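You operate a simulated robot arm through the tools that you are given. There is no shell and no other tool. Be economical: measure what you need, move in short steps, check, and stop when the job is done.

Carry out the task below with a simulated robot arm. There is one attempt and no reset: what you move stays moved.

## Task
Run the blue strip three marks back, five forward, three back.
Fine: leave the reverse lever on FWD.

The check looks at the end state, three seconds after you hand in, the way a careful person would. Anything else that was tipped, shoved, dropped, spilled or broken makes it a failure.

## Robot
A 6-joint arm with a two-finger parallel gripper, fixed in place. Base frame: the origin is at the foot of the arm, x ahead of it, y to its left, z up. Units: mm, degrees, N and s.
With the tool pointing down near the work surface it reaches from about 220 to 560 mm from the base axis. Its first joint turns from -166.0 to 166.0 degrees. Payload 3.91 kg.
The tool frame sits at the grasp point between the pads (the TCP): z along the fingers, y along the line on which they close. The tips reach 30 mm beyond it. Largest opening 110 mm; finger width 20, thickness 10; the body of the gripper, 48 by 112 mm, starts 55 mm behind the TCP.
Orientation is told as [roll, pitch, yaw] about the base's x, y, z axes, in that order, counted from this pose: with the fingers straight down and closing along the base's y, the tool's x points along the base's -x, its y along +y and its z along -z.

## Interface
- The arm moves only by the tool apply_moves. Its argument "deltas" is a list of rows, each a list of 3 entries, a list of its own where there are three numbers: the shift along the base's x, y, z in mm, then the turn, a rotation vector about the base's x, y, z in degrees, then the opening, from 0 (shut) to 1 (fully open). In form: [[[x, y, z], [rx, ry, rz], grip], ...]. A call has 1 to 20 rows; each row shifts and turns the commanded pose from where the row before left it. A row lasts 0.2 s, in which the tool goes at most 50 mm and 8.6 degrees; a call with a longer step from one row to the next is refused whole, and so is a gripper value outside its range. A pose out of reach is approached as far as the arm can. The call stops where the force on the tool passes 40 N (or 10 N more than at its start, if that is more) or the arm is blocked; 0.2 s more then pass. The fingers move at their own pace (about 45 mm/s each) and stop on an object; they squeeze with about 44 N. The grip force told is the motor's: it shows also when the fingers shut on nothing. Time passes only in rows, and 0.2 s behind the last, so rows that do not move let the fingers close. The reply holds the time, the measured pose of the TCP, the force on the tool along the base axes, the opening and the grip force, in the units named above and with some noise.
- Cameras (640 x 400 px; columns grow to the right, rows downward): "scene" is fixed at [398.6, -498.1, 1156.5]; the picture's right is [0.99, 0.15, 0.00], its down [0.04, -0.26, -0.97] and it looks along [-0.14, 0.96, -0.26] (base axes); focal length 345 px, centre (320, 200). "wrist" rides on the gripper at [-36, 0, -57] in the tool frame; the picture's right is [0.00, -1.00, 0.00], its down [0.97, 0.00, -0.24] and it looks along [0.24, 0.00, 0.97] (tool axes); focal length 218 px, centre (320, 200).
- get_image(camera): a new picture of that camera. No time passes.
- lift_body(by): slides the trunk up (or, below 0, down) by that many mm; the arm rides with it, the base frame stays. It gives what a move gives, with no picture.
- pixel_to_xyz(camera, pixels): there is no depth. For up to 12 entries [column, row, z] of the newest picture of that camera ("zoom" is the newest enlarged one), the place [x, y] in the base frame at which the ray of that pixel passes the height z, good to about 2 mm. No time passes.
- inspect(camera, box): a new picture of the part [left, top, right, bottom] of that camera's present view, enlarged. No time passes.
- finish_job(): hands the job in; it is judged then, once.

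Work in short steps. Measure before you move; look again where a grasp or a placing could have gone wrong, and mend it. You have 80 turns and 34 pictures in all, those below and enlarged ones among them. Open the gripper and draw the arm clear of the work before you hand the job in, unless the task says otherwise; then end with one line.

The tools are called after "Emit:" by a JSON object that holds its "fn" and its "kwargs". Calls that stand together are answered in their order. apply_moves: Moves the arm, as the interface text tells. Its arguments: {"type":"object","properties":{"deltas":{"type":"array"}},"required":["deltas"]} The other tools are called the same way: lift_body (by) slides the trunk up or down; get_image (camera) takes a picture; pixel_to_xyz (camera, pixels) gives the place at which the rays of pixels pass given heights; inspect (camera, box) takes an enlarged picture of a part of a camera's view; finish_job () hands the job in.

At the start:

```text
time: 0.0
tcp_pos: [111.0, 488.7, 994.1]
orientation: [0.0, 0.0, -0.1]
contact_force: [-0.3, 0.8, 1.2]
width: 109.9
grip_force: 0.0
trunk travel left (down, up): [-500.0, 110.0]
```

scene: 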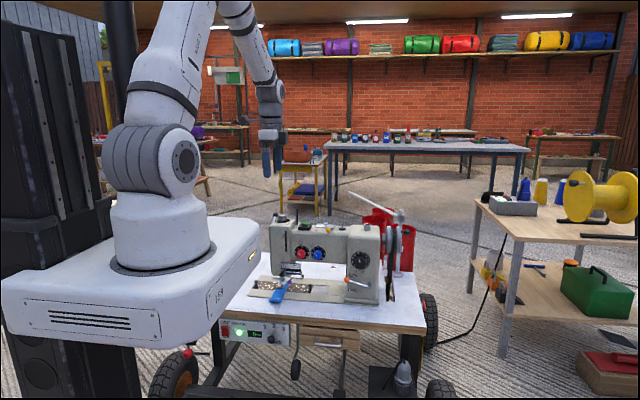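
wrist: 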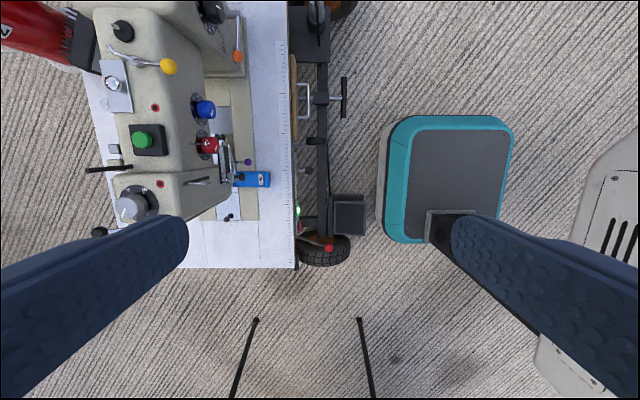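

The scene shows a sewing machine on a bench around (330,260) with a blue strip near (285,290). I take enlarged views of it before moving.

Emit:
{"fn": "inspect", "kwargs": {"camera": "scene", "box": [210, 180, 440, 324]}}

Emit:
{"fn": "inspect", "kwargs": {"camera": "wrist", "box": [70, 0, 360, 270]}}

```text
2.78 times, centred on (325, 252) of scene
```

zoom: 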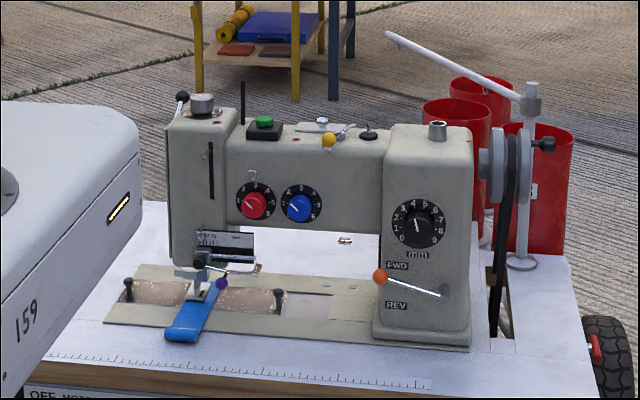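

```text
1.48 times, centred on (215, 135) of wrist
```

zoom: 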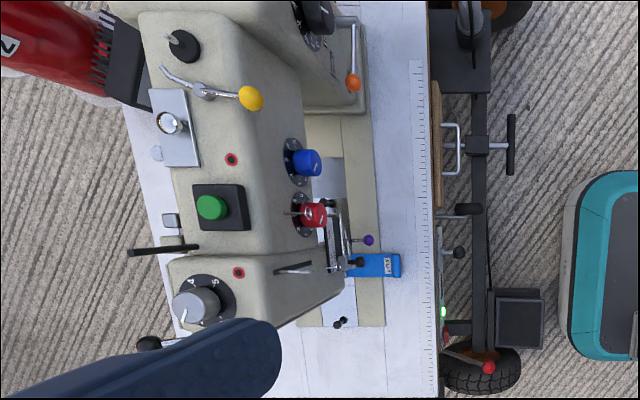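

The zoom shows the orange reverse lever with FWD/REV plates, the dials, the handwheel with a crank and a ruler on the bench. I locate them in base coordinates.

Emit:
{"fn": "pixel_to_xyz", "kwargs": {"camera": "scene", "pixels": [[278, 300, 200], [347, 279, 300], [405, 231, 450], [305, 225, 450], [230, 310, 200], [366, 319, 200], [396, 277, 200], [425, 330, 200]]}}

Emit:
{"fn": "pixel_to_xyz", "kwargs": {"camera": "wrist", "pixels": [[250, 179, 210], [270, 179, 210], [237, 57, 300], [165, 68, 450], [145, 140, 420], [130, 207, 420], [238, 161, 230], [280, 40, 200], [283, 260, 200]]}}

```text
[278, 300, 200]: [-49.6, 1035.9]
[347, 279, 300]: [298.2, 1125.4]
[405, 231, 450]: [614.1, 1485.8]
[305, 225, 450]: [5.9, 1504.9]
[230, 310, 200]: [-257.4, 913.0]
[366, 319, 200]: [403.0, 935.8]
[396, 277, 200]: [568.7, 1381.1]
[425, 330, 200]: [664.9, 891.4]
```

```text
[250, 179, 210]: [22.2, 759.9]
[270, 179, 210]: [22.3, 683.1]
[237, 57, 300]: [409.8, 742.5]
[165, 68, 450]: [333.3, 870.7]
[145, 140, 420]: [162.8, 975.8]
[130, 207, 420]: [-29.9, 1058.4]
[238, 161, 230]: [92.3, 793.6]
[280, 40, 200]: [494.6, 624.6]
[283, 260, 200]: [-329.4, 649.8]
```

Combining both views, the bench is near z≈450, the strip end near (62,628,455) and the orange knob near (325,658,547). I yaw the tool by 90° and then tilt it towards the machine for a front view, staying far from it.

Emit:
{"fn": "apply_moves", "kwargs": {"deltas": [[[10, -10, 0], [0, 0, 8.2], 1], [[10, -10, 0], [0, 0, 8.2], 1], [[10, -10, 0], [0, 0, 8.2], 1], [[10, -10, 0], [0, 0, 8.2], 1], [[10, -10, 0], [0, 0, 8.2], 1], [[10, -10, 0], [0, 0, 8.2], 1], [[10, -10, 0], [0, 0, 8.2], 1], [[10, -10, 0], [0, 0, 8.2], 1], [[10, -10, 0], [0, 0, 8.2], 1], [[0, -10, 0], [0, 0, 8.2], 1], [[0, -10, 0], [0, 0, 8.1], 1], [[0, 0, -10], [8, 0, 0], 1], [[0, 0, -10], [8, 0, 0], 1], [[0, 0, -10], [8, 0, 0], 1], [[0, 0, -10], [8, 0, 0], 1], [[0, 0, -10], [8, 0, 0], 1]]}}

Emit:
{"fn": "get_image", "kwargs": {"camera": "wrist"}}

```text
time: 3.4
tcp_pos: [191.3, 378.2, 953.9]
orientation: [3.2, -30.9, 89.8]
contact_force: [0.3, 0.4, 0.1]
width: 110.0
grip_force: 0.1
out of reach, approached as far as the arm can: row 15, 16
trunk travel left (down, up): [-500.0, 110.0]
```

```text
29 pictures are left
```

wrist: 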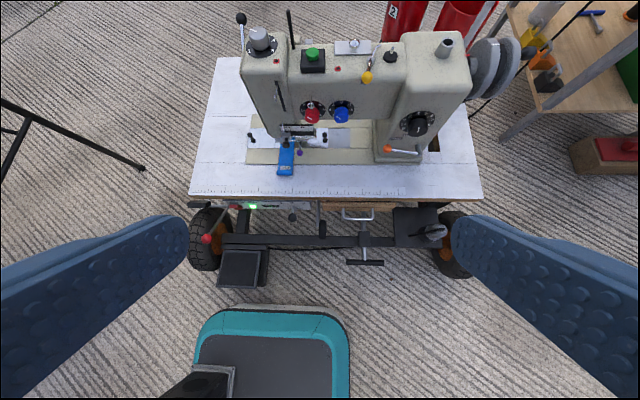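

Good frontal view; I enlarge the machine and the underside panel.

Emit:
{"fn": "inspect", "kwargs": {"camera": "wrist", "box": [230, 90, 390, 200]}}

Emit:
{"fn": "inspect", "kwargs": {"camera": "wrist", "box": [360, 30, 520, 170]}}

Emit:
{"fn": "inspect", "kwargs": {"camera": "scene", "box": [200, 310, 440, 400]}}

```text
3.64 times, centred on (310, 145) of wrist
```

zoom: 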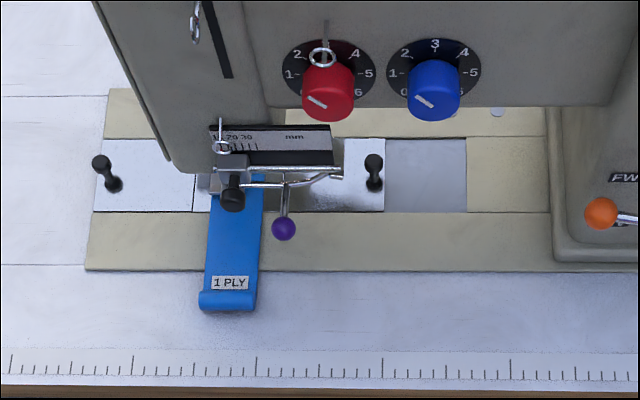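

```text
2.86 times, centred on (440, 100) of wrist
```

zoom: 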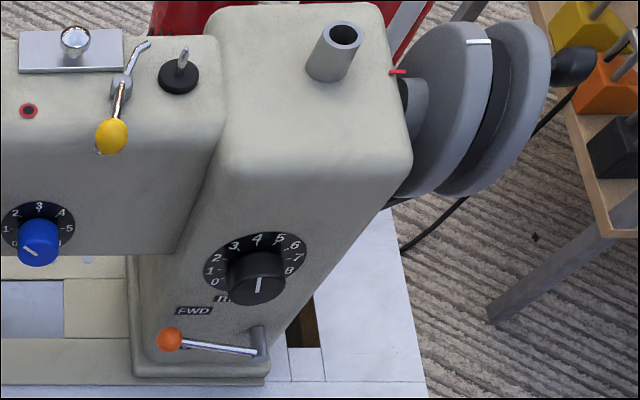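

```text
2.67 times, centred on (320, 355) of scene
```

zoom: 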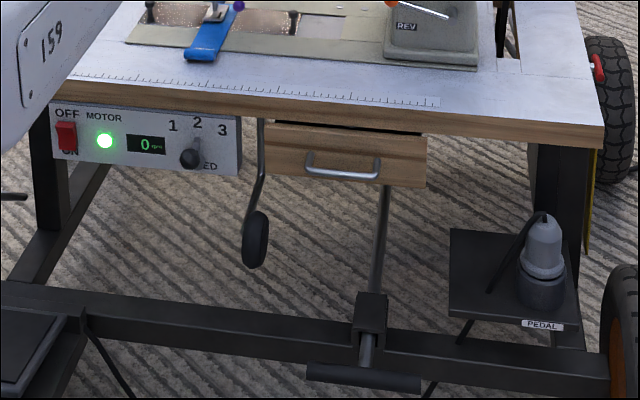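

The bench shows a motor panel (lit, 0 rpm), a pedal, a knee lever, the foot with purple knob, and a mm scale at the needle. I check the bench height with the new wrist view (strip end at about (285,174), ruler ends).

Emit:
{"fn": "pixel_to_xyz", "kwargs": {"camera": "wrist", "pixels": [[284.7, 173.8, 200], [284.7, 173.8, 450], [388, 149, 547], [417, 123, 600], [570, 200, 450], [195, 192, 450], [405, 192, 450]]}}

Emit:
{"fn": "pixel_to_xyz", "kwargs": {"camera": "scene", "pixels": [[276.5, 301.6, 450], [227, 308, 450], [366, 319, 450]]}}

```text
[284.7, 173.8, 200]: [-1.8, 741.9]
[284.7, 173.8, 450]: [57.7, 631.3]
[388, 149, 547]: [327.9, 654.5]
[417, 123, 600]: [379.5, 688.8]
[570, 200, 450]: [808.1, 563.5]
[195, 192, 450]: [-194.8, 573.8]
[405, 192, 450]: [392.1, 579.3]
```

```text
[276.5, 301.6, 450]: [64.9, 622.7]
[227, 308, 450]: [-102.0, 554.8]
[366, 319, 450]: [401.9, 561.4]
```

The bench is confirmed at z≈450–460. The arm is mounted high, so I lower the trunk by 200 to bring the wrist to machine level.

Emit:
{"fn": "lift_body", "kwargs": {"by": -200}}

Emit:
{"fn": "apply_moves", "kwargs": {"deltas": [[[-10, 0, 0], [7, 0, 0], 1], [[-10, 0, 0], [7, 0, 0], 1], [[-10, 0, 0], [7, 0, 0], 1], [[-10, 0, 0], [7, 0, 0], 1], [[-10, 0, 0], [0, 0, 0], 1]]}}

Emit:
{"fn": "get_image", "kwargs": {"camera": "wrist"}}

```text
time: 5.6
tcp_pos: [190.9, 377.7, 753.7]
orientation: [3.2, -30.9, 90.0]
contact_force: [0.8, 0.0, -0.7]
width: 110.1
grip_force: 0.0
trunk travel left (down, up): [-300.0, 310.0]
```

```text
time: 6.8
tcp_pos: [172.9, 441.4, 757.7]
orientation: [3.6, -58.9, 89.8]
contact_force: [0.4, 0.3, -0.7]
width: 109.9
grip_force: 0.2
out of reach, approached as far as the arm can: row 1, 2, 3, 4, 5
trunk travel left (down, up): [-300.0, 310.0]
```

```text
25 pictures are left
```

wrist: 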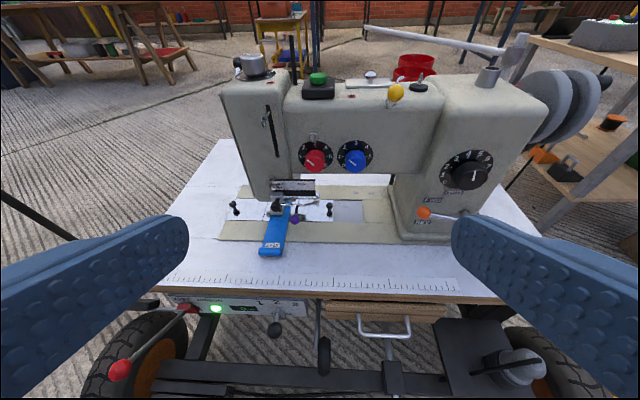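

I enlarge the strip/needle area and the reverse lever/wheel in this view.

Emit:
{"fn": "inspect", "kwargs": {"camera": "wrist", "box": [225, 170, 345, 260]}}

Emit:
{"fn": "inspect", "kwargs": {"camera": "wrist", "box": [385, 130, 505, 240]}}

```text
4.44 times, centred on (285, 215) of wrist
```

zoom: 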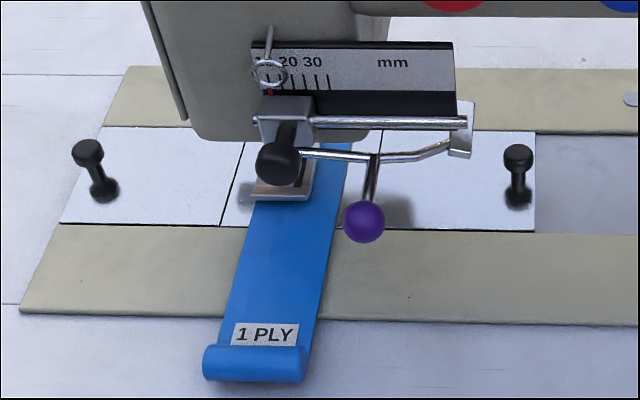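

```text
3.64 times, centred on (445, 185) of wrist
```

zoom: 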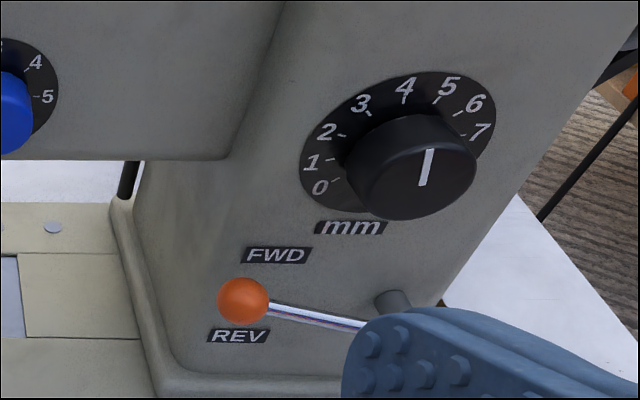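

The lever ball sits nearest FWD allowing for parallax. I measure key points (strip, foot, head front, lever, wheel) before getting a closer look.

Emit:
{"fn": "pixel_to_xyz", "kwargs": {"camera": "wrist", "pixels": [[271, 253, 460], [277, 213, 460], [295, 220, 490], [425, 213, 547], [463, 212, 547], [470, 177, 600], [590, 100, 650], [247, 62, 700], [319, 78, 700], [216, 310, 400], [275, 330, 380]]}}

Emit:
{"fn": "inspect", "kwargs": {"camera": "scene", "box": [340, 180, 430, 320]}}

```text
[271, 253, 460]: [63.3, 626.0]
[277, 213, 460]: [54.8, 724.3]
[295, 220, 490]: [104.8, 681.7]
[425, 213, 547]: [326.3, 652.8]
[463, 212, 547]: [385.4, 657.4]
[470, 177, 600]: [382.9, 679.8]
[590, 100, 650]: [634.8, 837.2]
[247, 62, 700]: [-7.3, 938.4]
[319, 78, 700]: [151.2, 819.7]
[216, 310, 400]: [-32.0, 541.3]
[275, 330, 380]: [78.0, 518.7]
```

```text
2.86 times, centred on (385, 250) of scene
```

zoom: 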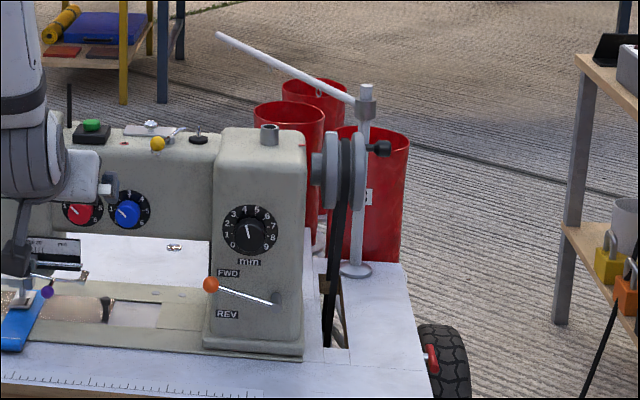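

The wheel is around (500,750,670), its crank on the right. I now move closer over the strip to look for marks on it, staying well above the bench.

Emit:
{"fn": "apply_moves", "kwargs": {"deltas": [[[-15, 0, -20], [-7, 0, 0], 1], [[-15, 0, -20], [-7, 0, 0], 1], [[-15, 0, -20], [-7, 0, 0], 1], [[-15, 0, -20], [-7, 0, 0], 1], [[-15, 20, -20], [0, 0, 0], 1], [[-15, 20, -20], [0, 0, 0], 1], [[-10, 20, -10], [0, 0, 0], 1], [[0, 20, -10], [0, 0, 0], 1]]}}

```text
time: 8.6
tcp_pos: [73.3, 521.2, 617.8]
orientation: [3.3, -30.9, 90.0]
contact_force: [-0.7, -0.5, -0.2]
width: 110.2
grip_force: 0.2
trunk travel left (down, up): [-300.0, 310.0]
```

The pose is as expected; a little closer and then a picture.

Emit:
{"fn": "apply_moves", "kwargs": {"deltas": [[[0, 20, -15], [0, 0, 0], 1], [[0, 20, -15], [0, 0, 0], 1]]}}

Emit:
{"fn": "get_image", "kwargs": {"camera": "wrist"}}

```text
time: 9.2
tcp_pos: [74.4, 561.4, 587.3]
orientation: [3.2, -30.9, 90.0]
contact_force: [0.5, 0.0, 0.7]
width: 109.7
grip_force: 0.0
trunk travel left (down, up): [-300.0, 310.0]
```

```text
21 pictures are left
```

wrist: 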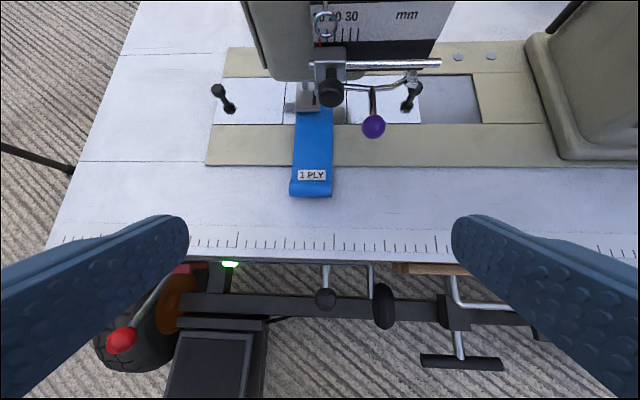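

No printed marks appear on the strip's visible part; I enlarge the foot zone at (320,90) to be sure.

Emit:
{"fn": "inspect", "kwargs": {"camera": "wrist", "box": [270, 0, 450, 120]}}

```text
3.33 times, centred on (360, 60) of wrist
```

zoom: 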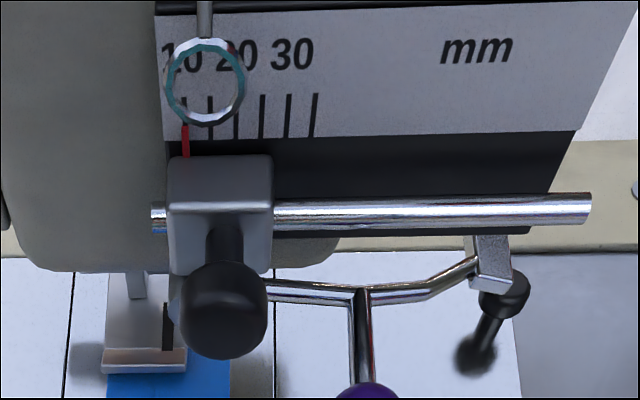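

I see a seam guide with mm scale, but no marks on the cloth, so the marks are counted on the handwheel (white mark against the red index). I back up and swing right for a view of the wheel.

Emit:
{"fn": "apply_moves", "kwargs": {"deltas": [[[0, -20, 30], [0, 0, 0], 1], [[10, -20, 30], [0, 0, 0], 1], [[30, -10, 30], [0, 0, 0], 1], [[30, -10, 30], [0, 0, 0], 1], [[40, 0, 30], [0, 0, 0], 1], [[40, 0, 20], [0, 0, 0], 1], [[40, 0, 20], [6, 0, 0], 1], [[40, 0, 0], [6, 0, 0], 1], [[40, 0, 0], [6, 0, 0], 1], [[40, 0, 0], [6, 0, 0], 1]]}}

Emit:
{"fn": "get_image", "kwargs": {"camera": "wrist"}}

```text
time: 11.4
tcp_pos: [383.1, 500.8, 776.2]
orientation: [3.2, -55.1, 90.1]
contact_force: [0.0, 0.1, 0.2]
width: 110.3
grip_force: 0.0
trunk travel left (down, up): [-300.0, 310.0]
```

```text
19 pictures are left
```

wrist: 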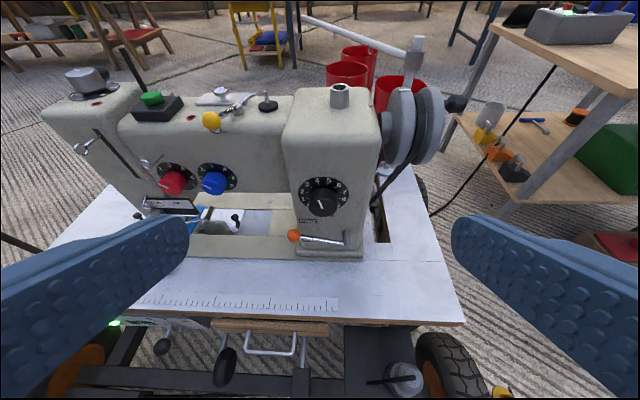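

I triangulate the crank knob (scene (405.6,231.5), wrist (456,103)) and enlarge the wheel.

Emit:
{"fn": "pixel_to_xyz", "kwargs": {"camera": "scene", "pixels": [[405.6, 231.5, 650], [405.6, 231.5, 700], [395, 240, 650], [395, 240, 700], [407, 278, 460]]}}

Emit:
{"fn": "pixel_to_xyz", "kwargs": {"camera": "wrist", "pixels": [[456, 103, 650], [456, 103, 700], [400, 127, 650], [400, 127, 700], [430, 125, 650], [430, 125, 700], [294, 236, 547], [294, 236, 530], [346, 240, 540]]}}

Emit:
{"fn": "inspect", "kwargs": {"camera": "wrist", "box": [360, 70, 480, 180]}}

```text
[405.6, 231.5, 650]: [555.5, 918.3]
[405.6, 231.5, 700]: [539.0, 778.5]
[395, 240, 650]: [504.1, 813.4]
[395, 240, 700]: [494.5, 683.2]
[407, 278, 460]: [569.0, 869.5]
```

```text
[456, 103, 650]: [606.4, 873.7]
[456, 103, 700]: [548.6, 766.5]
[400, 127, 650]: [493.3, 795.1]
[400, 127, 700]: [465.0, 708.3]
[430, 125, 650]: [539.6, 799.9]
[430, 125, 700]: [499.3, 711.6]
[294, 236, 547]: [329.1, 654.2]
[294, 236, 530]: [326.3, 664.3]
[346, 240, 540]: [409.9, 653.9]
```

```text
3.64 times, centred on (420, 125) of wrist
```

zoom: 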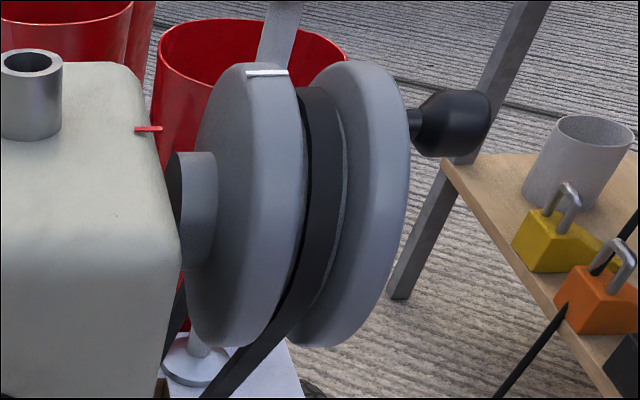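

The wheel's centre is about (499,750,675), the crank knob about (545,772,702), 35 mm off the axis; the white mark now stands at the red index. I test the reach by stretching high toward the wheel, above and in front of it.

Emit:
{"fn": "apply_moves", "kwargs": {"deltas": [[[40, 20, 5], [0, 0, 0], 1], [[40, 20, 5], [0, 0, 0], 1], [[40, 20, 5], [0, 0, 0], 1], [[40, 20, 5], [0, 0, 0], 1], [[0, 25, 0], [0, 0, 0], 1], [[0, 25, 0], [0, 0, 0], 1], [[0, 25, 0], [0, 0, 0], 1]]}}

```text
time: 13.0
tcp_pos: [544.2, 656.5, 797.7]
orientation: [3.2, -55.0, 90.0]
contact_force: [0.6, -0.3, 0.7]
width: 110.1
grip_force: 0.1
trunk travel left (down, up): [-300.0, 310.0]
```

The arm reaches radius 850 here without trouble. I spin the tool 90° about its own axis so the fingers close in the wheel's plane, with the camera on the outer side.

Emit:
{"fn": "apply_moves", "kwargs": {"deltas": [[[0, 0, 0], [0, -1.8, -2.6], 1], [[0, 0, 0], [0, 6.72, -4.7], 1], [[0, 0, 0], [0, 6.72, -4.7], 1], [[0, 0, 0], [0, 6.72, -4.7], 1], [[0, 0, 0], [0, 6.72, -4.7], 1], [[0, 0, 0], [0, 6.72, -4.7], 1], [[0, 0, 0], [0, 6.72, -4.7], 1], [[0, 0, 0], [0, 6.72, -4.7], 1], [[0, 0, 0], [0, 6.72, -4.7], 1], [[0, 0, 0], [0, 6.72, -4.7], 1], [[0, 0, 0], [0, 6.72, -4.7], 1], [[0, 0, 0], [0, 6.55, -4.6], 1]]}}

Emit:
{"fn": "get_image", "kwargs": {"camera": "wrist"}}

```text
time: 15.6
tcp_pos: [543.4, 657.7, 796.8]
orientation: [55.1, 0.0, -0.1]
contact_force: [0.7, 0.5, -0.2]
width: 110.0
grip_force: 0.0
trunk travel left (down, up): [-300.0, 310.0]
```

```text
17 pictures are left
```

wrist: 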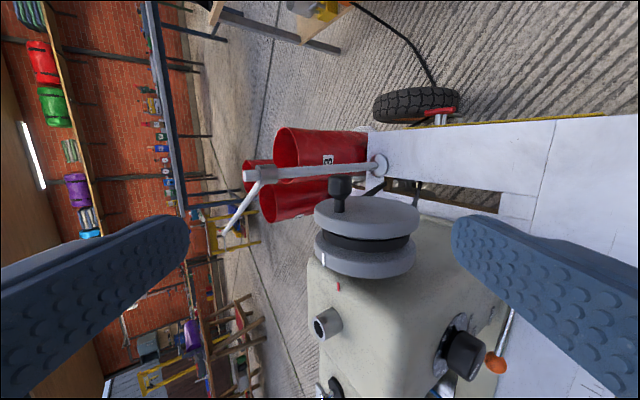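

The orientation is exact. I enlarge the wheel to fix the knob's place and the disc plane.

Emit:
{"fn": "inspect", "kwargs": {"camera": "wrist", "box": [290, 150, 450, 290]}}

```text
2.86 times, centred on (370, 220) of wrist
```

zoom: 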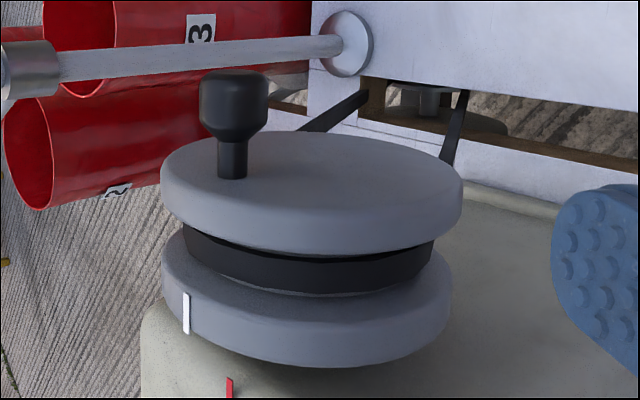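

The white mark is at the very top of the wheel. I compute positions of the knob centre (233,100), shaft foot (232,175) and disc edges at several heights.

Emit:
{"fn": "pixel_to_xyz", "kwargs": {"camera": "zoom", "pixels": [[233, 100, 690], [233, 100, 700], [233, 70, 700], [233, 132, 700], [232, 175, 690], [232, 175, 700], [187, 313, 728], [311, 190, 675], [162, 185, 718], [462, 185, 632], [230, 388, 736]]}}

```text
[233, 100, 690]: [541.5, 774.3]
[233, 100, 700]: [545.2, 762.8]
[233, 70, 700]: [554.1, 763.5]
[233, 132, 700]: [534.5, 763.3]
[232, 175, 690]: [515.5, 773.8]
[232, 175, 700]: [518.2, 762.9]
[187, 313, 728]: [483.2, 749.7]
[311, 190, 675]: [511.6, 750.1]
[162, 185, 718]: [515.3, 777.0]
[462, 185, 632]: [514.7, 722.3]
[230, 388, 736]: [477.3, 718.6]
```

Views disagree a little on the knob height (z 700–710), so I shift 70 mm further over the wheel for a second line of sight, still ~60 mm above it.

Emit:
{"fn": "apply_moves", "kwargs": {"deltas": [[[5, 25, 0], [0, 0, 0], 1], [[5, 25, 0], [0, 0, 0], 1], [[0, 20, 0], [0, 0, 0], 1]]}}

Emit:
{"fn": "inspect", "kwargs": {"camera": "wrist", "box": [290, 130, 490, 290]}}

```text
time: 16.4
tcp_pos: [554.0, 725.7, 796.6]
orientation: [55.1, 0.2, 0.1]
contact_force: [-0.3, -0.1, 0.9]
width: 110.3
grip_force: 0.1
trunk travel left (down, up): [-300.0, 310.0]
```

```text
2.50 times, centred on (390, 210) of wrist
```

zoom: 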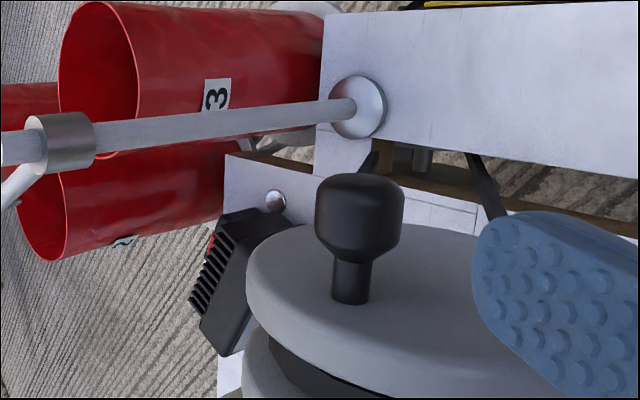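

I read the rays of the knob from here.

Emit:
{"fn": "pixel_to_xyz", "kwargs": {"camera": "zoom", "pixels": [[360, 215, 690], [360, 215, 700], [360, 215, 710], [360, 178, 705], [360, 258, 705], [350, 300, 705], [316, 215, 705], [404, 215, 705]]}}

```text
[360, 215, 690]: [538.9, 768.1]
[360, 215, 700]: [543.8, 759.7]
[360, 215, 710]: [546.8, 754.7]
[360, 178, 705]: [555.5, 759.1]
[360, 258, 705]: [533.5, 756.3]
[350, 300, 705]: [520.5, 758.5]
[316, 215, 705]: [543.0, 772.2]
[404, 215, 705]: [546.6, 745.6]
```

Averaging gives the knob at about (545,755,706), ~31 mm off the axis, disc face x≈520. First the lever must go to REV: I retreat, swing to in front of the lever at x≈327 and level the tool, with the gripper narrowed.

Emit:
{"fn": "apply_moves", "kwargs": {"deltas": [[[0, -35, 0], [0, 0, 0], 1], [[0, -35, 0], [0, 0, 0], 0.7], [[-30, -35, 0], [0, 0, 0], 0.5], [[-40, -35, 0], [0, 0, 0], 0.41], [[-40, -20, -10], [0, 0, 0], 0.41], [[-40, 0, -30], [0, 0, 0], 0.41], [[-40, 0, -40], [5, 0, 0], 0.41], [[-37, 0, -40], [5, 0, 0], 0.41], [[0, 0, -40], [5, 0, 0], 0.41], [[0, 0, -40], [5, 0, 0], 0.41], [[0, 0, -30], [5, 0, 0], 0.41], [[0, 0, -10], [5, 0, 0], 0.41]]}}

Emit:
{"fn": "get_image", "kwargs": {"camera": "wrist"}}

```text
refused: row 4 steps farther than a row can; nothing moved
```

```text
14 pictures are left
```

wrist: 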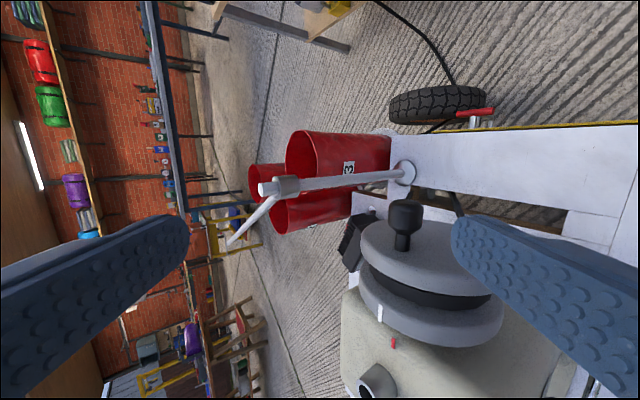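

The call was refused since row 4 exceeded 50 mm; I repeat with shorter steps.

Emit:
{"fn": "apply_moves", "kwargs": {"deltas": [[[0, -35, 0], [0, 0, 0], 1], [[0, -35, 0], [0, 0, 0], 0.7], [[-20, -35, 0], [0, 0, 0], 0.5], [[-30, -35, 0], [0, 0, 0], 0.41], [[-40, -20, -10], [0, 0, 0], 0.41], [[-37, 0, -30], [0, 0, 0], 0.41], [[-35, 0, -30], [5, 0, 0], 0.41], [[-35, 0, -30], [5, 0, 0], 0.41], [[-30, 0, -35], [5, 0, 0], 0.41], [[0, 0, -40], [5, 0, 0], 0.41], [[0, 0, -40], [5, 0, 0], 0.41], [[0, 0, -29], [5, 0, 0], 0.41]]}}

```text
time: 19.0
tcp_pos: [327.1, 568.4, 553.4]
orientation: [85.2, 0.0, 0.0]
contact_force: [0.2, -0.4, 0.1]
width: 44.9
grip_force: 0.0
trunk travel left (down, up): [-300.0, 310.0]
```

The pose (327,568,553) at 85° is exact. I take a picture to see how the ball lies between the fingers before going in.

Emit:
{"fn": "get_image", "kwargs": {"camera": "wrist"}}

```text
13 pictures are left
```

wrist: 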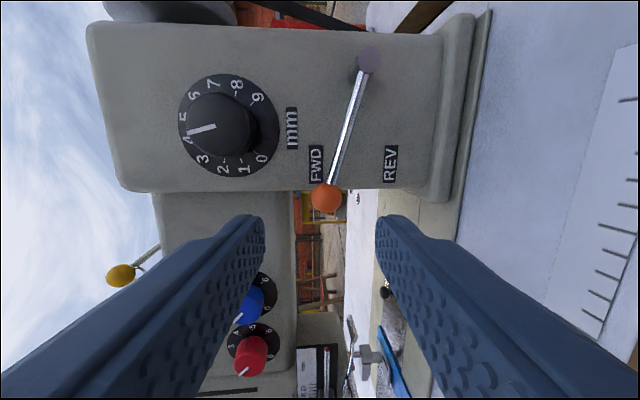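

The lever is on FWD (ball at column 326, FWD label 316, REV label 391); the ball lies between the fingers. I advance 60 mm to straddle it.

Emit:
{"fn": "apply_moves", "kwargs": {"deltas": [[[0, 20, 0], [0, 0, 0], 0.41], [[0, 20, 0], [0, 0, 0], 0.41], [[0, 12, 0], [0, 0, 0], 0.41], [[0, 8, 0], [0, 0, 0], 0.41]]}}

Emit:
{"fn": "inspect", "kwargs": {"camera": "wrist", "box": [160, 0, 480, 200]}}

```text
time: 20.0
tcp_pos: [327.5, 625.9, 551.7]
orientation: [85.0, 0.1, 0.0]
contact_force: [0.2, 0.6, -0.4]
width: 45.2
grip_force: 0.2
trunk travel left (down, up): [-300.0, 310.0]
```

```text
2.00 times, centred on (320, 100) of wrist
```

zoom: 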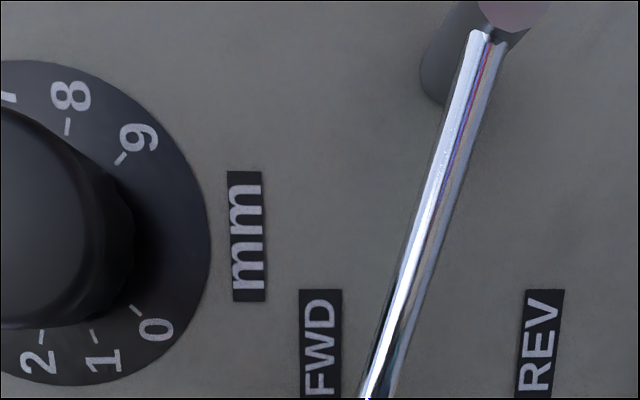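

The fingers straddle the ball without contact. I press down in small steps and watch the force for the stop.

Emit:
{"fn": "apply_moves", "kwargs": {"deltas": [[[0, 0, -8], [0, 0, 0], 0.41], [[0, 0, -8], [0, 0, 0], 0.41], [[0, 0, -8], [0, 0, 0], 0.41], [[0, 0, -8], [0, 0, 0], 0.41], [[0, 0, -8], [0, 0, 0], 0.41], [[0, 0, -6], [0, 0, 0], 0.41], [[0, 0, -6], [0, 0, 0], 0.41]]}}

```text
time: 21.6
tcp_pos: [326.1, 627.4, 500.3]
orientation: [85.0, -0.1, 0.0]
contact_force: [0.0, -0.4, 0.0]
width: 45.2
grip_force: 0.1
trunk travel left (down, up): [-300.0, 310.0]
```

No contact force at present; I pull back 45 mm and look where the lever rests.

Emit:
{"fn": "apply_moves", "kwargs": {"deltas": [[[0, -15, 0], [0, 0, 0], 0.41], [[0, -20, 0], [0, 0, 0], 0.41], [[0, -23, 0], [0, 0, 0], 0.41]]}}

Emit:
{"fn": "get_image", "kwargs": {"camera": "wrist"}}

```text
time: 22.4
tcp_pos: [326.4, 567.6, 501.0]
orientation: [85.1, 0.1, 0.0]
contact_force: [-0.2, 0.1, 0.5]
width: 45.1
grip_force: 0.1
trunk travel left (down, up): [-300.0, 310.0]
```

```text
11 pictures are left
```

wrist: 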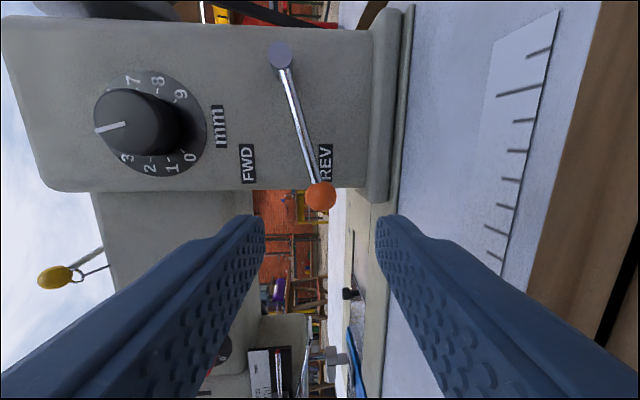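

The lever is latched on REV (ball column 320, over the REV label at 325, past the pivot). I return to the wheel, stopping 60 mm short of the crank knob along the tool axis.

Emit:
{"fn": "apply_moves", "kwargs": {"deltas": [[[0, 0, 40], [-5, 0, 0], 0.5], [[0, 0, 40], [-5, 0, 0], 0.6], [[0, 0, 40], [-5, 0, 0], 0.6], [[0, 0, 40], [-5, 0, 0], 0.6], [[0, 0, 40], [-5, 0, 0], 0.6], [[10, 0, 40], [-5, 0, 0], 0.6], [[45, 0, 5], [0, 0, 0], 0.6], [[45, 0, 3], [0, 0, 0], 0.6], [[45, 0, 0], [0, 0, 0], 0.6], [[40, 20, 0], [0, 0, 0], 0.6], [[38, 25, 0], [0, 0, 0], 0.6], [[0, 40, 0], [0, 0, 0], 0.6], [[0, 40, 0], [0, 0, 0], 0.6]]}}

```text
time: 25.2
tcp_pos: [550.8, 695.8, 752.3]
orientation: [55.1, 0.1, 0.0]
contact_force: [-0.3, -0.4, 0.2]
width: 66.0
grip_force: 0.1
trunk travel left (down, up): [-300.0, 310.0]
```

On station. I slide in along the tool axis by 60 mm and close on the crank knob.

Emit:
{"fn": "apply_moves", "kwargs": {"deltas": [[[0, 12, -9.5], [0, 0, 0], 0.6], [[0, 12, -9.5], [0, 0, 0], 0.6], [[0, 12, -9.5], [0, 0, 0], 0.6], [[0, 11, -9], [0, 0, 0], 0.6], [[0, 0, 0], [0, 0, 0], 0.1], [[0, 0, 0], [0, 0, 0], 0.1], [[0, 0, 0], [0, 0, 0], 0.1], [[0, 0, 0], [0, 0, 0], 0.1]]}}

Emit:
{"fn": "get_image", "kwargs": {"camera": "wrist"}}

```text
time: 27.0
tcp_pos: [549.2, 741.6, 713.1]
orientation: [55.2, 0.0, 0.0]
contact_force: [2.5, 5.0, 11.3]
width: 21.6
grip_force: 45.6
trunk travel left (down, up): [-300.0, 310.0]
```

```text
10 pictures are left
```

wrist: 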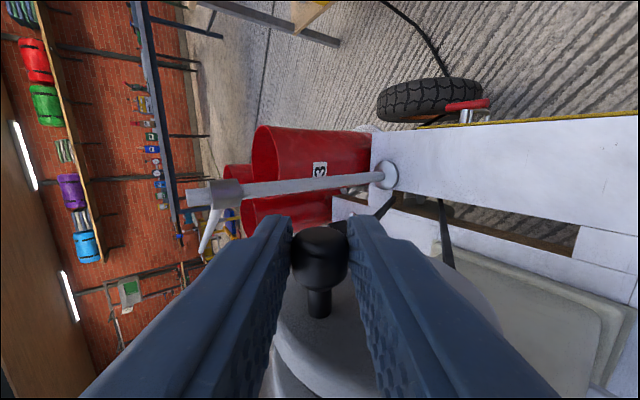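

The knob is gripped (width 21.6) with a slight bias force. I try the first ~45° toward the operator side and read the forces to refine the circle.

Emit:
{"fn": "apply_moves", "kwargs": {"deltas": [[[0, -5, 0.4], [0, 0, 0], 0.1], [[0, -5, -0.4], [0, 0, 0], 0.1], [[0, -4.9, -1.2], [0, 0, 0], 0.1], [[0, -4.6, -1.9], [0, 0, 0], 0.1], [[0, -4.3, -2.6], [0, 0, 0], 0.1]]}}

```text
time: 28.2
tcp_pos: [549.5, 715.7, 705.5]
orientation: [55.1, 0.0, 0.1]
contact_force: [0.4, -1.3, 9.4]
width: 21.3
grip_force: 45.1
trunk travel left (down, up): [-300.0, 310.0]
```

Forces are mild, so the wheel follows. I continue to the front position.

Emit:
{"fn": "apply_moves", "kwargs": {"deltas": [[[0, -3.8, -3.3], [0, 0, 0], 0.1], [[0, -3.3, -3.8], [0, 0, 0], 0.1], [[0, -2.6, -4.3], [0, 0, 0], 0.1], [[0, -1.9, -4.6], [0, 0, 0], 0.1], [[0, -1.2, -4.9], [0, 0, 0], 0.1], [[0, -0.4, -5], [0, 0, 0], 0.1]]}}

Emit:
{"fn": "inspect", "kwargs": {"camera": "wrist", "box": [160, 180, 480, 400]}}

```text
time: 29.6
tcp_pos: [549.7, 703.9, 682.6]
orientation: [55.3, -0.2, 0.1]
contact_force: [1.0, 3.4, 18.5]
width: 20.8
grip_force: 44.8
trunk travel left (down, up): [-300.0, 310.0]
```

```text
1.82 times, centred on (320, 290) of wrist
```

zoom: 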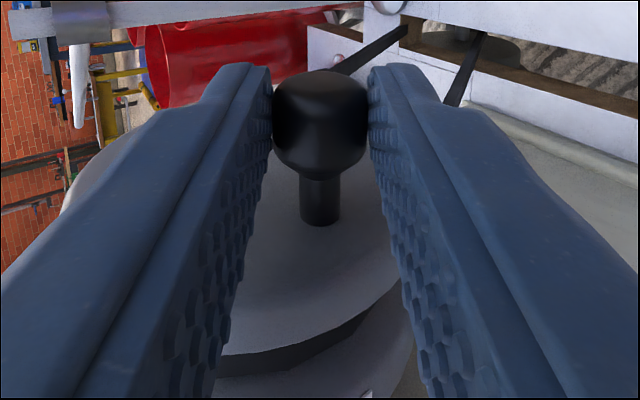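

The wheel follows cleanly with 10–18 N of drag. I continue from the front over the bottom to the back in 18° steps.

Emit:
{"fn": "apply_moves", "kwargs": {"deltas": [[[0, 1.6, -9.9], [0, 0, 0], 0.1], [[0, 4.5, -8.9], [0, 0, 0], 0.1], [[0, 7.1, -7.1], [0, 0, 0], 0.1], [[0, 8.9, -4.5], [0, 0, 0], 0.1], [[0, 9.9, -1.6], [0, 0, 0], 0.1], [[0, 9.9, 1.6], [0, 0, 0], 0.1], [[0, 8.9, 4.5], [0, 0, 0], 0.1], [[0, 7.1, 7.1], [0, 0, 0], 0.1], [[0, 4.5, 8.9], [0, 0, 0], 0.1], [[0, 1.6, 9.9], [0, 0, 0], 0.1]]}}

```text
time: 31.8
tcp_pos: [548.2, 762.3, 683.4]
orientation: [55.3, 0.0, 0.0]
contact_force: [-5.4, -12.6, 5.7]
width: 15.5
grip_force: 4.6
out of reach, approached as far as the arm can: row 9
trunk travel left (down, up): [-300.0, 310.0]
```

The grip slipped (width 15.5) and the arm hit its reach limit at the back (y≈766). I look at what the fingers hold.

Emit:
{"fn": "get_image", "kwargs": {"camera": "wrist"}}

```text
8 pictures are left
```

wrist: 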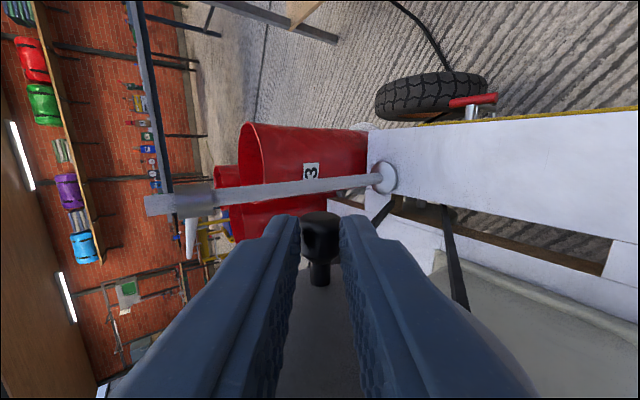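

The images fix the real circle: centre (y,z)≈(759,668), radius 35, knob now near the back at ≈(794,662), i.e. about 260° done. I release, retreat, level the tool to 75° and lower the trunk 100 to gain reach.

Emit:
{"fn": "apply_moves", "kwargs": {"deltas": [[[0, 0, 0], [0, 0, 0], 0.5], [[0, 0, 0], [0, 0, 0], 0.5], [[0, -16, 11.5], [0, 0, 0], 0.5], [[0, -16, 11.5], [0, 0, 0], 0.5], [[0, -16, 11.5], [0, 0, 0], 0.5], [[0, -16, 11.5], [0, 0, 0], 0.5], [[0, -10, 25], [5, 0, 0], 0.5], [[0, -10, 25], [5, 0, 0], 0.5], [[0, 0, 25], [5, 0, 0], 0.5], [[0, 0, 0], [5, 0, 0], 0.5]]}}

Emit:
{"fn": "lift_body", "kwargs": {"by": -100}}

```text
time: 34.0
tcp_pos: [548.3, 678.6, 800.2]
orientation: [75.1, 0.0, 0.0]
contact_force: [-0.3, 0.0, 0.9]
width: 55.0
grip_force: 0.1
trunk travel left (down, up): [-300.0, 310.0]
```

```text
time: 35.3
tcp_pos: [547.3, 679.3, 700.2]
orientation: [75.1, 0.0, 0.0]
contact_force: [0.8, -0.3, -0.1]
width: 54.7
grip_force: 0.1
trunk travel left (down, up): [-200.0, 410.0]
```

Now in place at (547,679,700). One picture to verify knob position and the mark before regripping.

Emit:
{"fn": "get_image", "kwargs": {"camera": "wrist"}}

```text
7 pictures are left
```

wrist: 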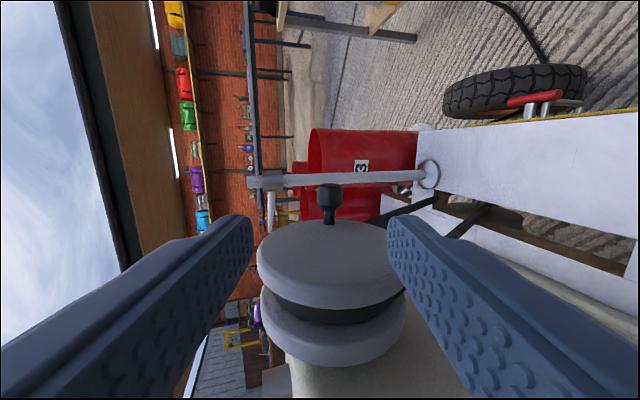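

The knob is seen at (329,197), i.e. ≈(543,790,663) as computed. I align, advance along the axis and close on it.

Emit:
{"fn": "apply_moves", "kwargs": {"deltas": [[[2.7, 0, -8], [0, 0, 0], 0.5], [[0, 20, -5.4], [0, 0, 0], 0.5], [[0, 20, -5.4], [0, 0, 0], 0.5], [[0, 20, -5.3], [0, 0, 0], 0.5], [[0, 20, -5.3], [0, 0, 0], 0.5], [[0, 18.2, -4.9], [0, 0, 0], 0.5], [[0, 0, 0], [0, 0, 0], 0.05], [[0, 0, 0], [0, 0, 0], 0.05], [[0, 0, 0], [0, 0, 0], 0.05], [[0, 0, 0], [0, 0, 0], 0.05]]}}

```text
time: 37.5
tcp_pos: [551.8, 779.0, 665.3]
orientation: [75.1, 0.1, 0.0]
contact_force: [-0.1, 1.0, -2.7]
width: 20.8
grip_force: 45.0
trunk travel left (down, up): [-200.0, 410.0]
```

The knob is firmly held at the back (≈260° of the first turn). I bring it up to the top to complete turn one and check.

Emit:
{"fn": "apply_moves", "kwargs": {"deltas": [[[0, 0, 12.2], [0, 0, 0], 0.05], [[0, -4.2, 11.5], [0, 0, 0], 0.05], [[0, -7.9, 9.4], [0, 0, 0], 0.05], [[0, -10.6, 6.1], [0, 0, 0], 0.05], [[0, -12, 2.1], [0, 0, 0], 0.05]]}}

Emit:
{"fn": "get_image", "kwargs": {"camera": "wrist"}}

```text
time: 38.7
tcp_pos: [551.5, 744.3, 707.5]
orientation: [75.2, -0.1, 0.2]
contact_force: [-1.9, 2.7, -2.1]
width: 21.0
grip_force: 44.5
trunk travel left (down, up): [-200.0, 410.0]
```

```text
6 pictures are left
```

wrist: 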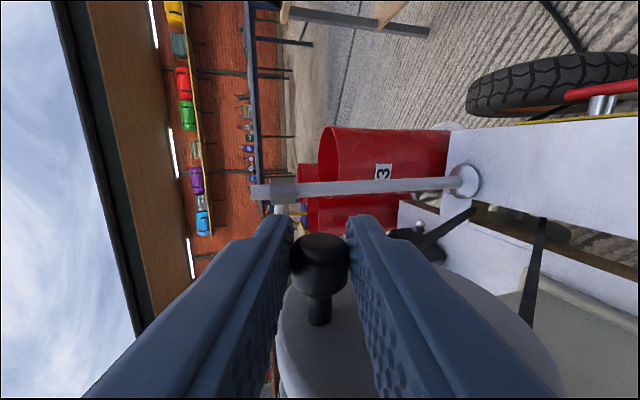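

The knob is at the top with no slip: turn one is complete. Now turn two in one call of twenty 18° steps.

Emit:
{"fn": "apply_moves", "kwargs": {"deltas": [[[0, -10.9, -1.7], [0, 0, 0], 0.05], [[0, -9.8, -5.0], [0, 0, 0], 0.05], [[0, -7.8, -7.8], [0, 0, 0], 0.05], [[0, -5.0, -9.8], [0, 0, 0], 0.05], [[0, -1.7, -10.9], [0, 0, 0], 0.05], [[0, 1.7, -10.9], [0, 0, 0], 0.05], [[0, 5.0, -9.8], [0, 0, 0], 0.05], [[0, 7.8, -7.8], [0, 0, 0], 0.05], [[0, 9.8, -5.0], [0, 0, 0], 0.05], [[0, 10.9, -1.7], [0, 0, 0], 0.05], [[0, 10.9, 1.7], [0, 0, 0], 0.05], [[0, 9.8, 5.0], [0, 0, 0], 0.05], [[0, 7.8, 7.8], [0, 0, 0], 0.05], [[0, 5.0, 9.8], [0, 0, 0], 0.05], [[0, 1.7, 10.9], [0, 0, 0], 0.05], [[0, -1.7, 10.9], [0, 0, 0], 0.05], [[0, -5.0, 9.8], [0, 0, 0], 0.05], [[0, -7.8, 7.8], [0, 0, 0], 0.05], [[0, -9.8, 5.0], [0, 0, 0], 0.05], [[0, -10.9, 1.7], [0, 0, 0], 0.05]]}}

```text
time: 42.9
tcp_pos: [551.9, 742.6, 708.1]
orientation: [75.2, 0.0, 0.0]
contact_force: [0.0, -0.4, 3.9]
width: 21.5
grip_force: 29.5
trunk travel left (down, up): [-200.0, 410.0]
```

Turn two done (TCP back at 742.6, 708.1). Third reverse turn.

Emit:
{"fn": "apply_moves", "kwargs": {"deltas": [[[0, -10.9, -1.7], [0, 0, 0], 0.05], [[0, -9.8, -5.0], [0, 0, 0], 0.05], [[0, -7.8, -7.8], [0, 0, 0], 0.05], [[0, -5.0, -9.8], [0, 0, 0], 0.05], [[0, -1.7, -10.9], [0, 0, 0], 0.05], [[0, 1.7, -10.9], [0, 0, 0], 0.05], [[0, 5.0, -9.8], [0, 0, 0], 0.05], [[0, 7.8, -7.8], [0, 0, 0], 0.05], [[0, 9.8, -5.0], [0, 0, 0], 0.05], [[0, 10.9, -1.7], [0, 0, 0], 0.05], [[0, 10.9, 1.7], [0, 0, 0], 0.05], [[0, 9.8, 5.0], [0, 0, 0], 0.05], [[0, 7.8, 7.8], [0, 0, 0], 0.05], [[0, 5.0, 9.8], [0, 0, 0], 0.05], [[0, 1.7, 10.9], [0, 0, 0], 0.05], [[0, -1.7, 10.9], [0, 0, 0], 0.05], [[0, -5.0, 9.8], [0, 0, 0], 0.05], [[0, -7.8, 7.8], [0, 0, 0], 0.05], [[0, -9.8, 5.0], [0, 0, 0], 0.05], [[0, -10.9, 1.7], [0, 0, 0], 0.05]]}}

```text
time: 43.9
tcp_pos: [551.7, 711.9, 701.4]
orientation: [76.3, -0.3, 0.1]
contact_force: [-3.2, -1.4, 15.6]
width: 20.7
grip_force: 44.9
trunk travel left (down, up): [-200.0, 410.0]
stopped in row 4: the force on the tool passed its limit (the readings are from after the stop); the commanded pose is now the measured one
```

The move stopped in row 4 with the TCP off the circle, so the knob has probably slid toward the fingertips. I look.

Emit:
{"fn": "get_image", "kwargs": {"camera": "wrist"}}

```text
5 pictures are left
```

wrist: 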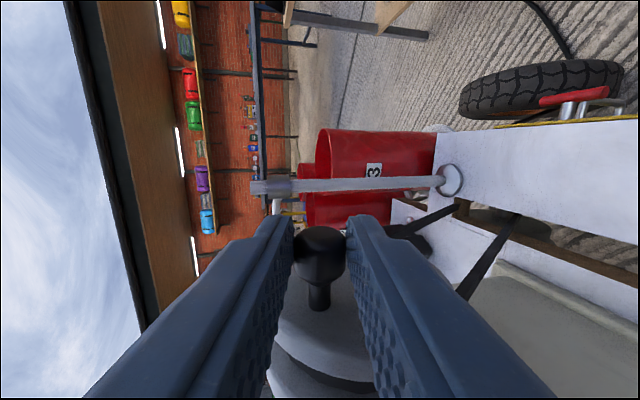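

The knob slid to 26 mm beyond the TCP; it stands at φ≈−39° of turn three. I open slightly, go 13 mm deeper along the axis, straighten the tilt and regrip.

Emit:
{"fn": "apply_moves", "kwargs": {"deltas": [[[0, 0, 0], [0, 0, 0], 0.3], [[0, 0, 0], [-1.2, 0, 0], 0.3], [[0, 6.5, -1.7], [0, 0, 0], 0.3], [[0, 6, -1.6], [0, 0, 0], 0.3], [[0, 0, 0], [0, 0, 0], 0.05], [[0, 0, 0], [0, 0, 0], 0.05], [[0, 0, 0], [0, 0, 0], 0.05]]}}

```text
time: 45.5
tcp_pos: [554.0, 723.3, 694.4]
orientation: [74.7, -0.3, 0.1]
contact_force: [1.9, 1.0, 12.0]
width: 21.5
grip_force: 45.2
trunk travel left (down, up): [-200.0, 410.0]
```

Regripped (TCP at φ≈−43°). I carry the third turn on to just short of the top in ~15° steps.

Emit:
{"fn": "apply_moves", "kwargs": {"deltas": [[[-1, -7.6, -5.7], [0, 0, 0], 0.05], [[-1, -3.5, -8.5], [0, 0, 0], 0.05], [[-1, -1.2, -9.1], [0, 0, 0], 0.05], [[0, 1.2, -9.1], [0, 0, 0], 0.05], [[0, 3.5, -8.5], [0, 0, 0], 0.05], [[0, 5.6, -7.3], [0, 0, 0], 0.05], [[0, 7.3, -5.6], [0, 0, 0], 0.05], [[0, 8.5, -3.5], [0, 0, 0], 0.05], [[0, 9.1, -1.2], [0, 0, 0], 0.05], [[0, 9.1, 1.2], [0, 0, 0], 0.05], [[0, 8.5, 3.5], [0, 0, 0], 0.05], [[0, 7.3, 5.6], [0, 0, 0], 0.05], [[0, 5.6, 7.3], [0, 0, 0], 0.05], [[0, 3.5, 8.5], [0, 0, 0], 0.05], [[0, 1.2, 9.1], [0, 0, 0], 0.05], [[0, -1.2, 9.1], [0, 0, 0], 0.05], [[0, -3.5, 8.5], [0, 0, 0], 0.05], [[0, -5.6, 7.3], [0, 0, 0], 0.05], [[0, -7.3, 5.6], [0, 0, 0], 0.05], [[0, -8.5, 3.5], [0, 0, 0], 0.05]]}}

```text
time: 49.6
tcp_pos: [549.3, 756.2, 705.1]
orientation: [74.7, -0.4, 0.0]
contact_force: [-5.3, 0.8, 1.2]
width: 21.3
grip_force: 24.4
trunk travel left (down, up): [-200.0, 410.0]
```

TCP is where planned, 15° short of the top. I finish the turn, release and retreat along the axis, then check mark and index.

Emit:
{"fn": "apply_moves", "kwargs": {"deltas": [[[0, -4.6, 0.9], [0, 0, 0], 0.05], [[0, -4.5, 0.3], [0, 0, 0], 0.05], [[0, 0, 0], [0, 0, 0], 0.05], [[0, 0, 0], [0, 0, 0], 0.4], [[0, 0, 0], [0, 0, 0], 0.4], [[0, -15, 4], [0, 0, 0], 0.4], [[0, -20, 5.3], [0, 0, 0], 0.4], [[0, -30, 8], [0, 0, 0], 0.4], [[0, -30, 30], [0, 0, 0], 0.4], [[0, 0, 30], [0, 0, 0], 0.4]]}}

Emit:
{"fn": "get_image", "kwargs": {"camera": "wrist"}}

```text
time: 51.9
tcp_pos: [550.3, 651.6, 780.5]
orientation: [74.4, -0.2, 0.0]
contact_force: [0.0, 1.1, -0.4]
width: 44.0
grip_force: 0.0
trunk travel left (down, up): [-200.0, 410.0]
```

```text
4 pictures are left
```

wrist: 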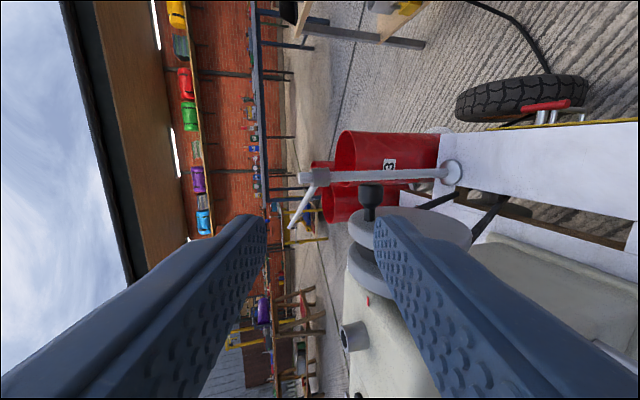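

The knob appears near the top but maybe a few degrees short. I enlarge the mark/index area (around (365,270)) to judge exactly.

Emit:
{"fn": "inspect", "kwargs": {"camera": "wrist", "box": [325, 175, 405, 325]}}

```text
2.67 times, centred on (365, 250) of wrist
```

zoom: 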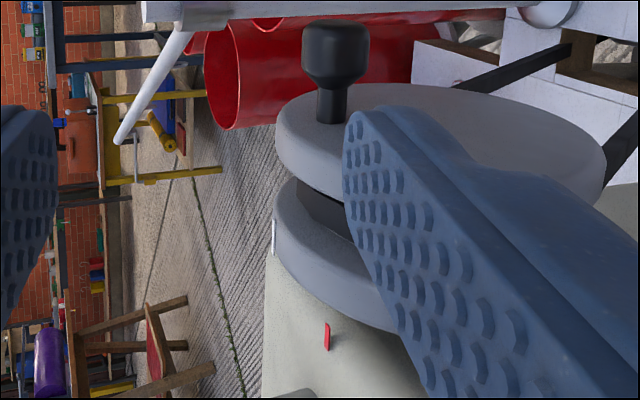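

The white mark is about 13° short of the index (computed rel. (13,52) against (2,52) at the start). I regrip the knob and nudge the wheel the missing ~16°.

Emit:
{"fn": "apply_moves", "kwargs": {"deltas": [[[0, 0, -30], [0.6, 0, 0], 0.4], [[0, 30, -26], [0, 0, 0], 0.4], [[0, 24, -6.5], [0, 0, 0], 0.4], [[0, 24, -6.5], [0, 0, 0], 0.4], [[0, 24.4, -6.4], [0, 0, 0], 0.4], [[0, 0, 0], [0, 0, 0], 0.05], [[0, 0, 0], [0, 0, 0], 0.05], [[0, 0, 0], [0, 0, 0], 0.05], [[0, -3, 0.5], [0, 0, 0], 0.05], [[0, -3, 0.3], [0, 0, 0], 0.05], [[0, -3, 0], [0, 0, 0], 0.05], [[0, -2, 0], [0, 0, 0], 0.05], [[0, 0, 0], [0, 0, 0], 0.05]]}}

```text
time: 54.6
tcp_pos: [551.1, 743.5, 707.3]
orientation: [75.3, -0.3, 0.0]
contact_force: [4.9, 10.2, -0.1]
width: 20.8
grip_force: 45.2
trunk travel left (down, up): [-200.0, 410.0]
```

Wheel is set to φ≈−4°, i.e. the mark at the index. I release, retreat and go back to in front of the lever (z≈501, tilt 85°).

Emit:
{"fn": "apply_moves", "kwargs": {"deltas": [[[0, 0, 0], [0, 0, 0], 0.41], [[0, 0, 0], [0, 0, 0], 0.41], [[0, -15, 4], [0, 0, 0], 0.41], [[0, -25, 6.5], [0, 0, 0], 0.41], [[0, -35, 9], [0, 0, 0], 0.41], [[0, -40, 0], [0, 0, 0], 0.41], [[0, -40, 0], [0, 0, 0], 0.41], [[-40, -20.5, 0], [0, 0, 0], 0.41], [[-45, 0, 0], [0, 0, 0], 0.41], [[-45, 0, -5], [0, 0, 0], 0.41], [[-45, 0, -15], [2, 0, 0], 0.41], [[-30, 0, -36], [2, 0, 0], 0.41], [[-19.6, 0, -40], [2, 0, 0], 0.41], [[0, 0, -45], [2, 0, 0], 0.41], [[0, 0, -45], [2, 0, 0], 0.41], [[0, 0, -40], [0, 0, 0], 0.41]]}}

```text
time: 58.0
tcp_pos: [326.5, 571.4, 501.7]
orientation: [85.2, -0.1, 0.0]
contact_force: [0.8, -0.7, -0.2]
width: 45.2
grip_force: 0.0
trunk travel left (down, up): [-200.0, 410.0]
```

At the lever (326.5,571,502). I straddle the ball, raise it 54 mm to FWD, and read the force.

Emit:
{"fn": "apply_moves", "kwargs": {"deltas": [[[0, 20, 0], [0, 0, 0], 0.41], [[0, 20, 0], [0, 0, 0], 0.41], [[0, 15.5, 0], [0, 0, 0], 0.41], [[0, 0, 8], [0, 0, 0], 0.41], [[0, 0, 8], [0, 0, 0], 0.41], [[0, 0, 8], [0, 0, 0], 0.41], [[0, 0, 8], [0, 0, 0], 0.41], [[0, 0, 8], [0, 0, 0], 0.41], [[0, 0, 6], [0, 0, 0], 0.41], [[0, 0, 6], [0, 0, 0], 0.41], [[0, 0, 2], [0, 0, 0], 0.41]]}}

```text
time: 60.5
tcp_pos: [325.5, 623.8, 553.8]
orientation: [85.1, -0.2, 0.1]
contact_force: [-0.3, -1.1, 0.3]
width: 45.1
grip_force: 0.1
trunk travel left (down, up): [-200.0, 410.0]
```

No jam, free at z 554. I withdraw 55 mm and verify the lever, with the strip in the same picture.

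Emit:
{"fn": "apply_moves", "kwargs": {"deltas": [[[0, -20, 0], [0, 0, 0], 0.41], [[0, -20, 0], [0, 0, 0], 0.41], [[0, -16, 0], [0, 0, 0], 0.41]]}}

Emit:
{"fn": "get_image", "kwargs": {"camera": "wrist"}}

```text
time: 61.2
tcp_pos: [325.0, 568.2, 553.4]
orientation: [85.3, -0.2, -0.1]
contact_force: [-0.2, -0.8, 1.0]
width: 45.5
grip_force: 0.2
trunk travel left (down, up): [-200.0, 410.0]
```

```text
2 pictures are left
```

wrist: 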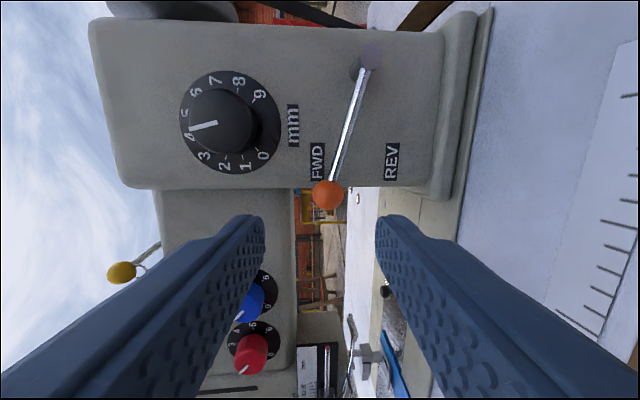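

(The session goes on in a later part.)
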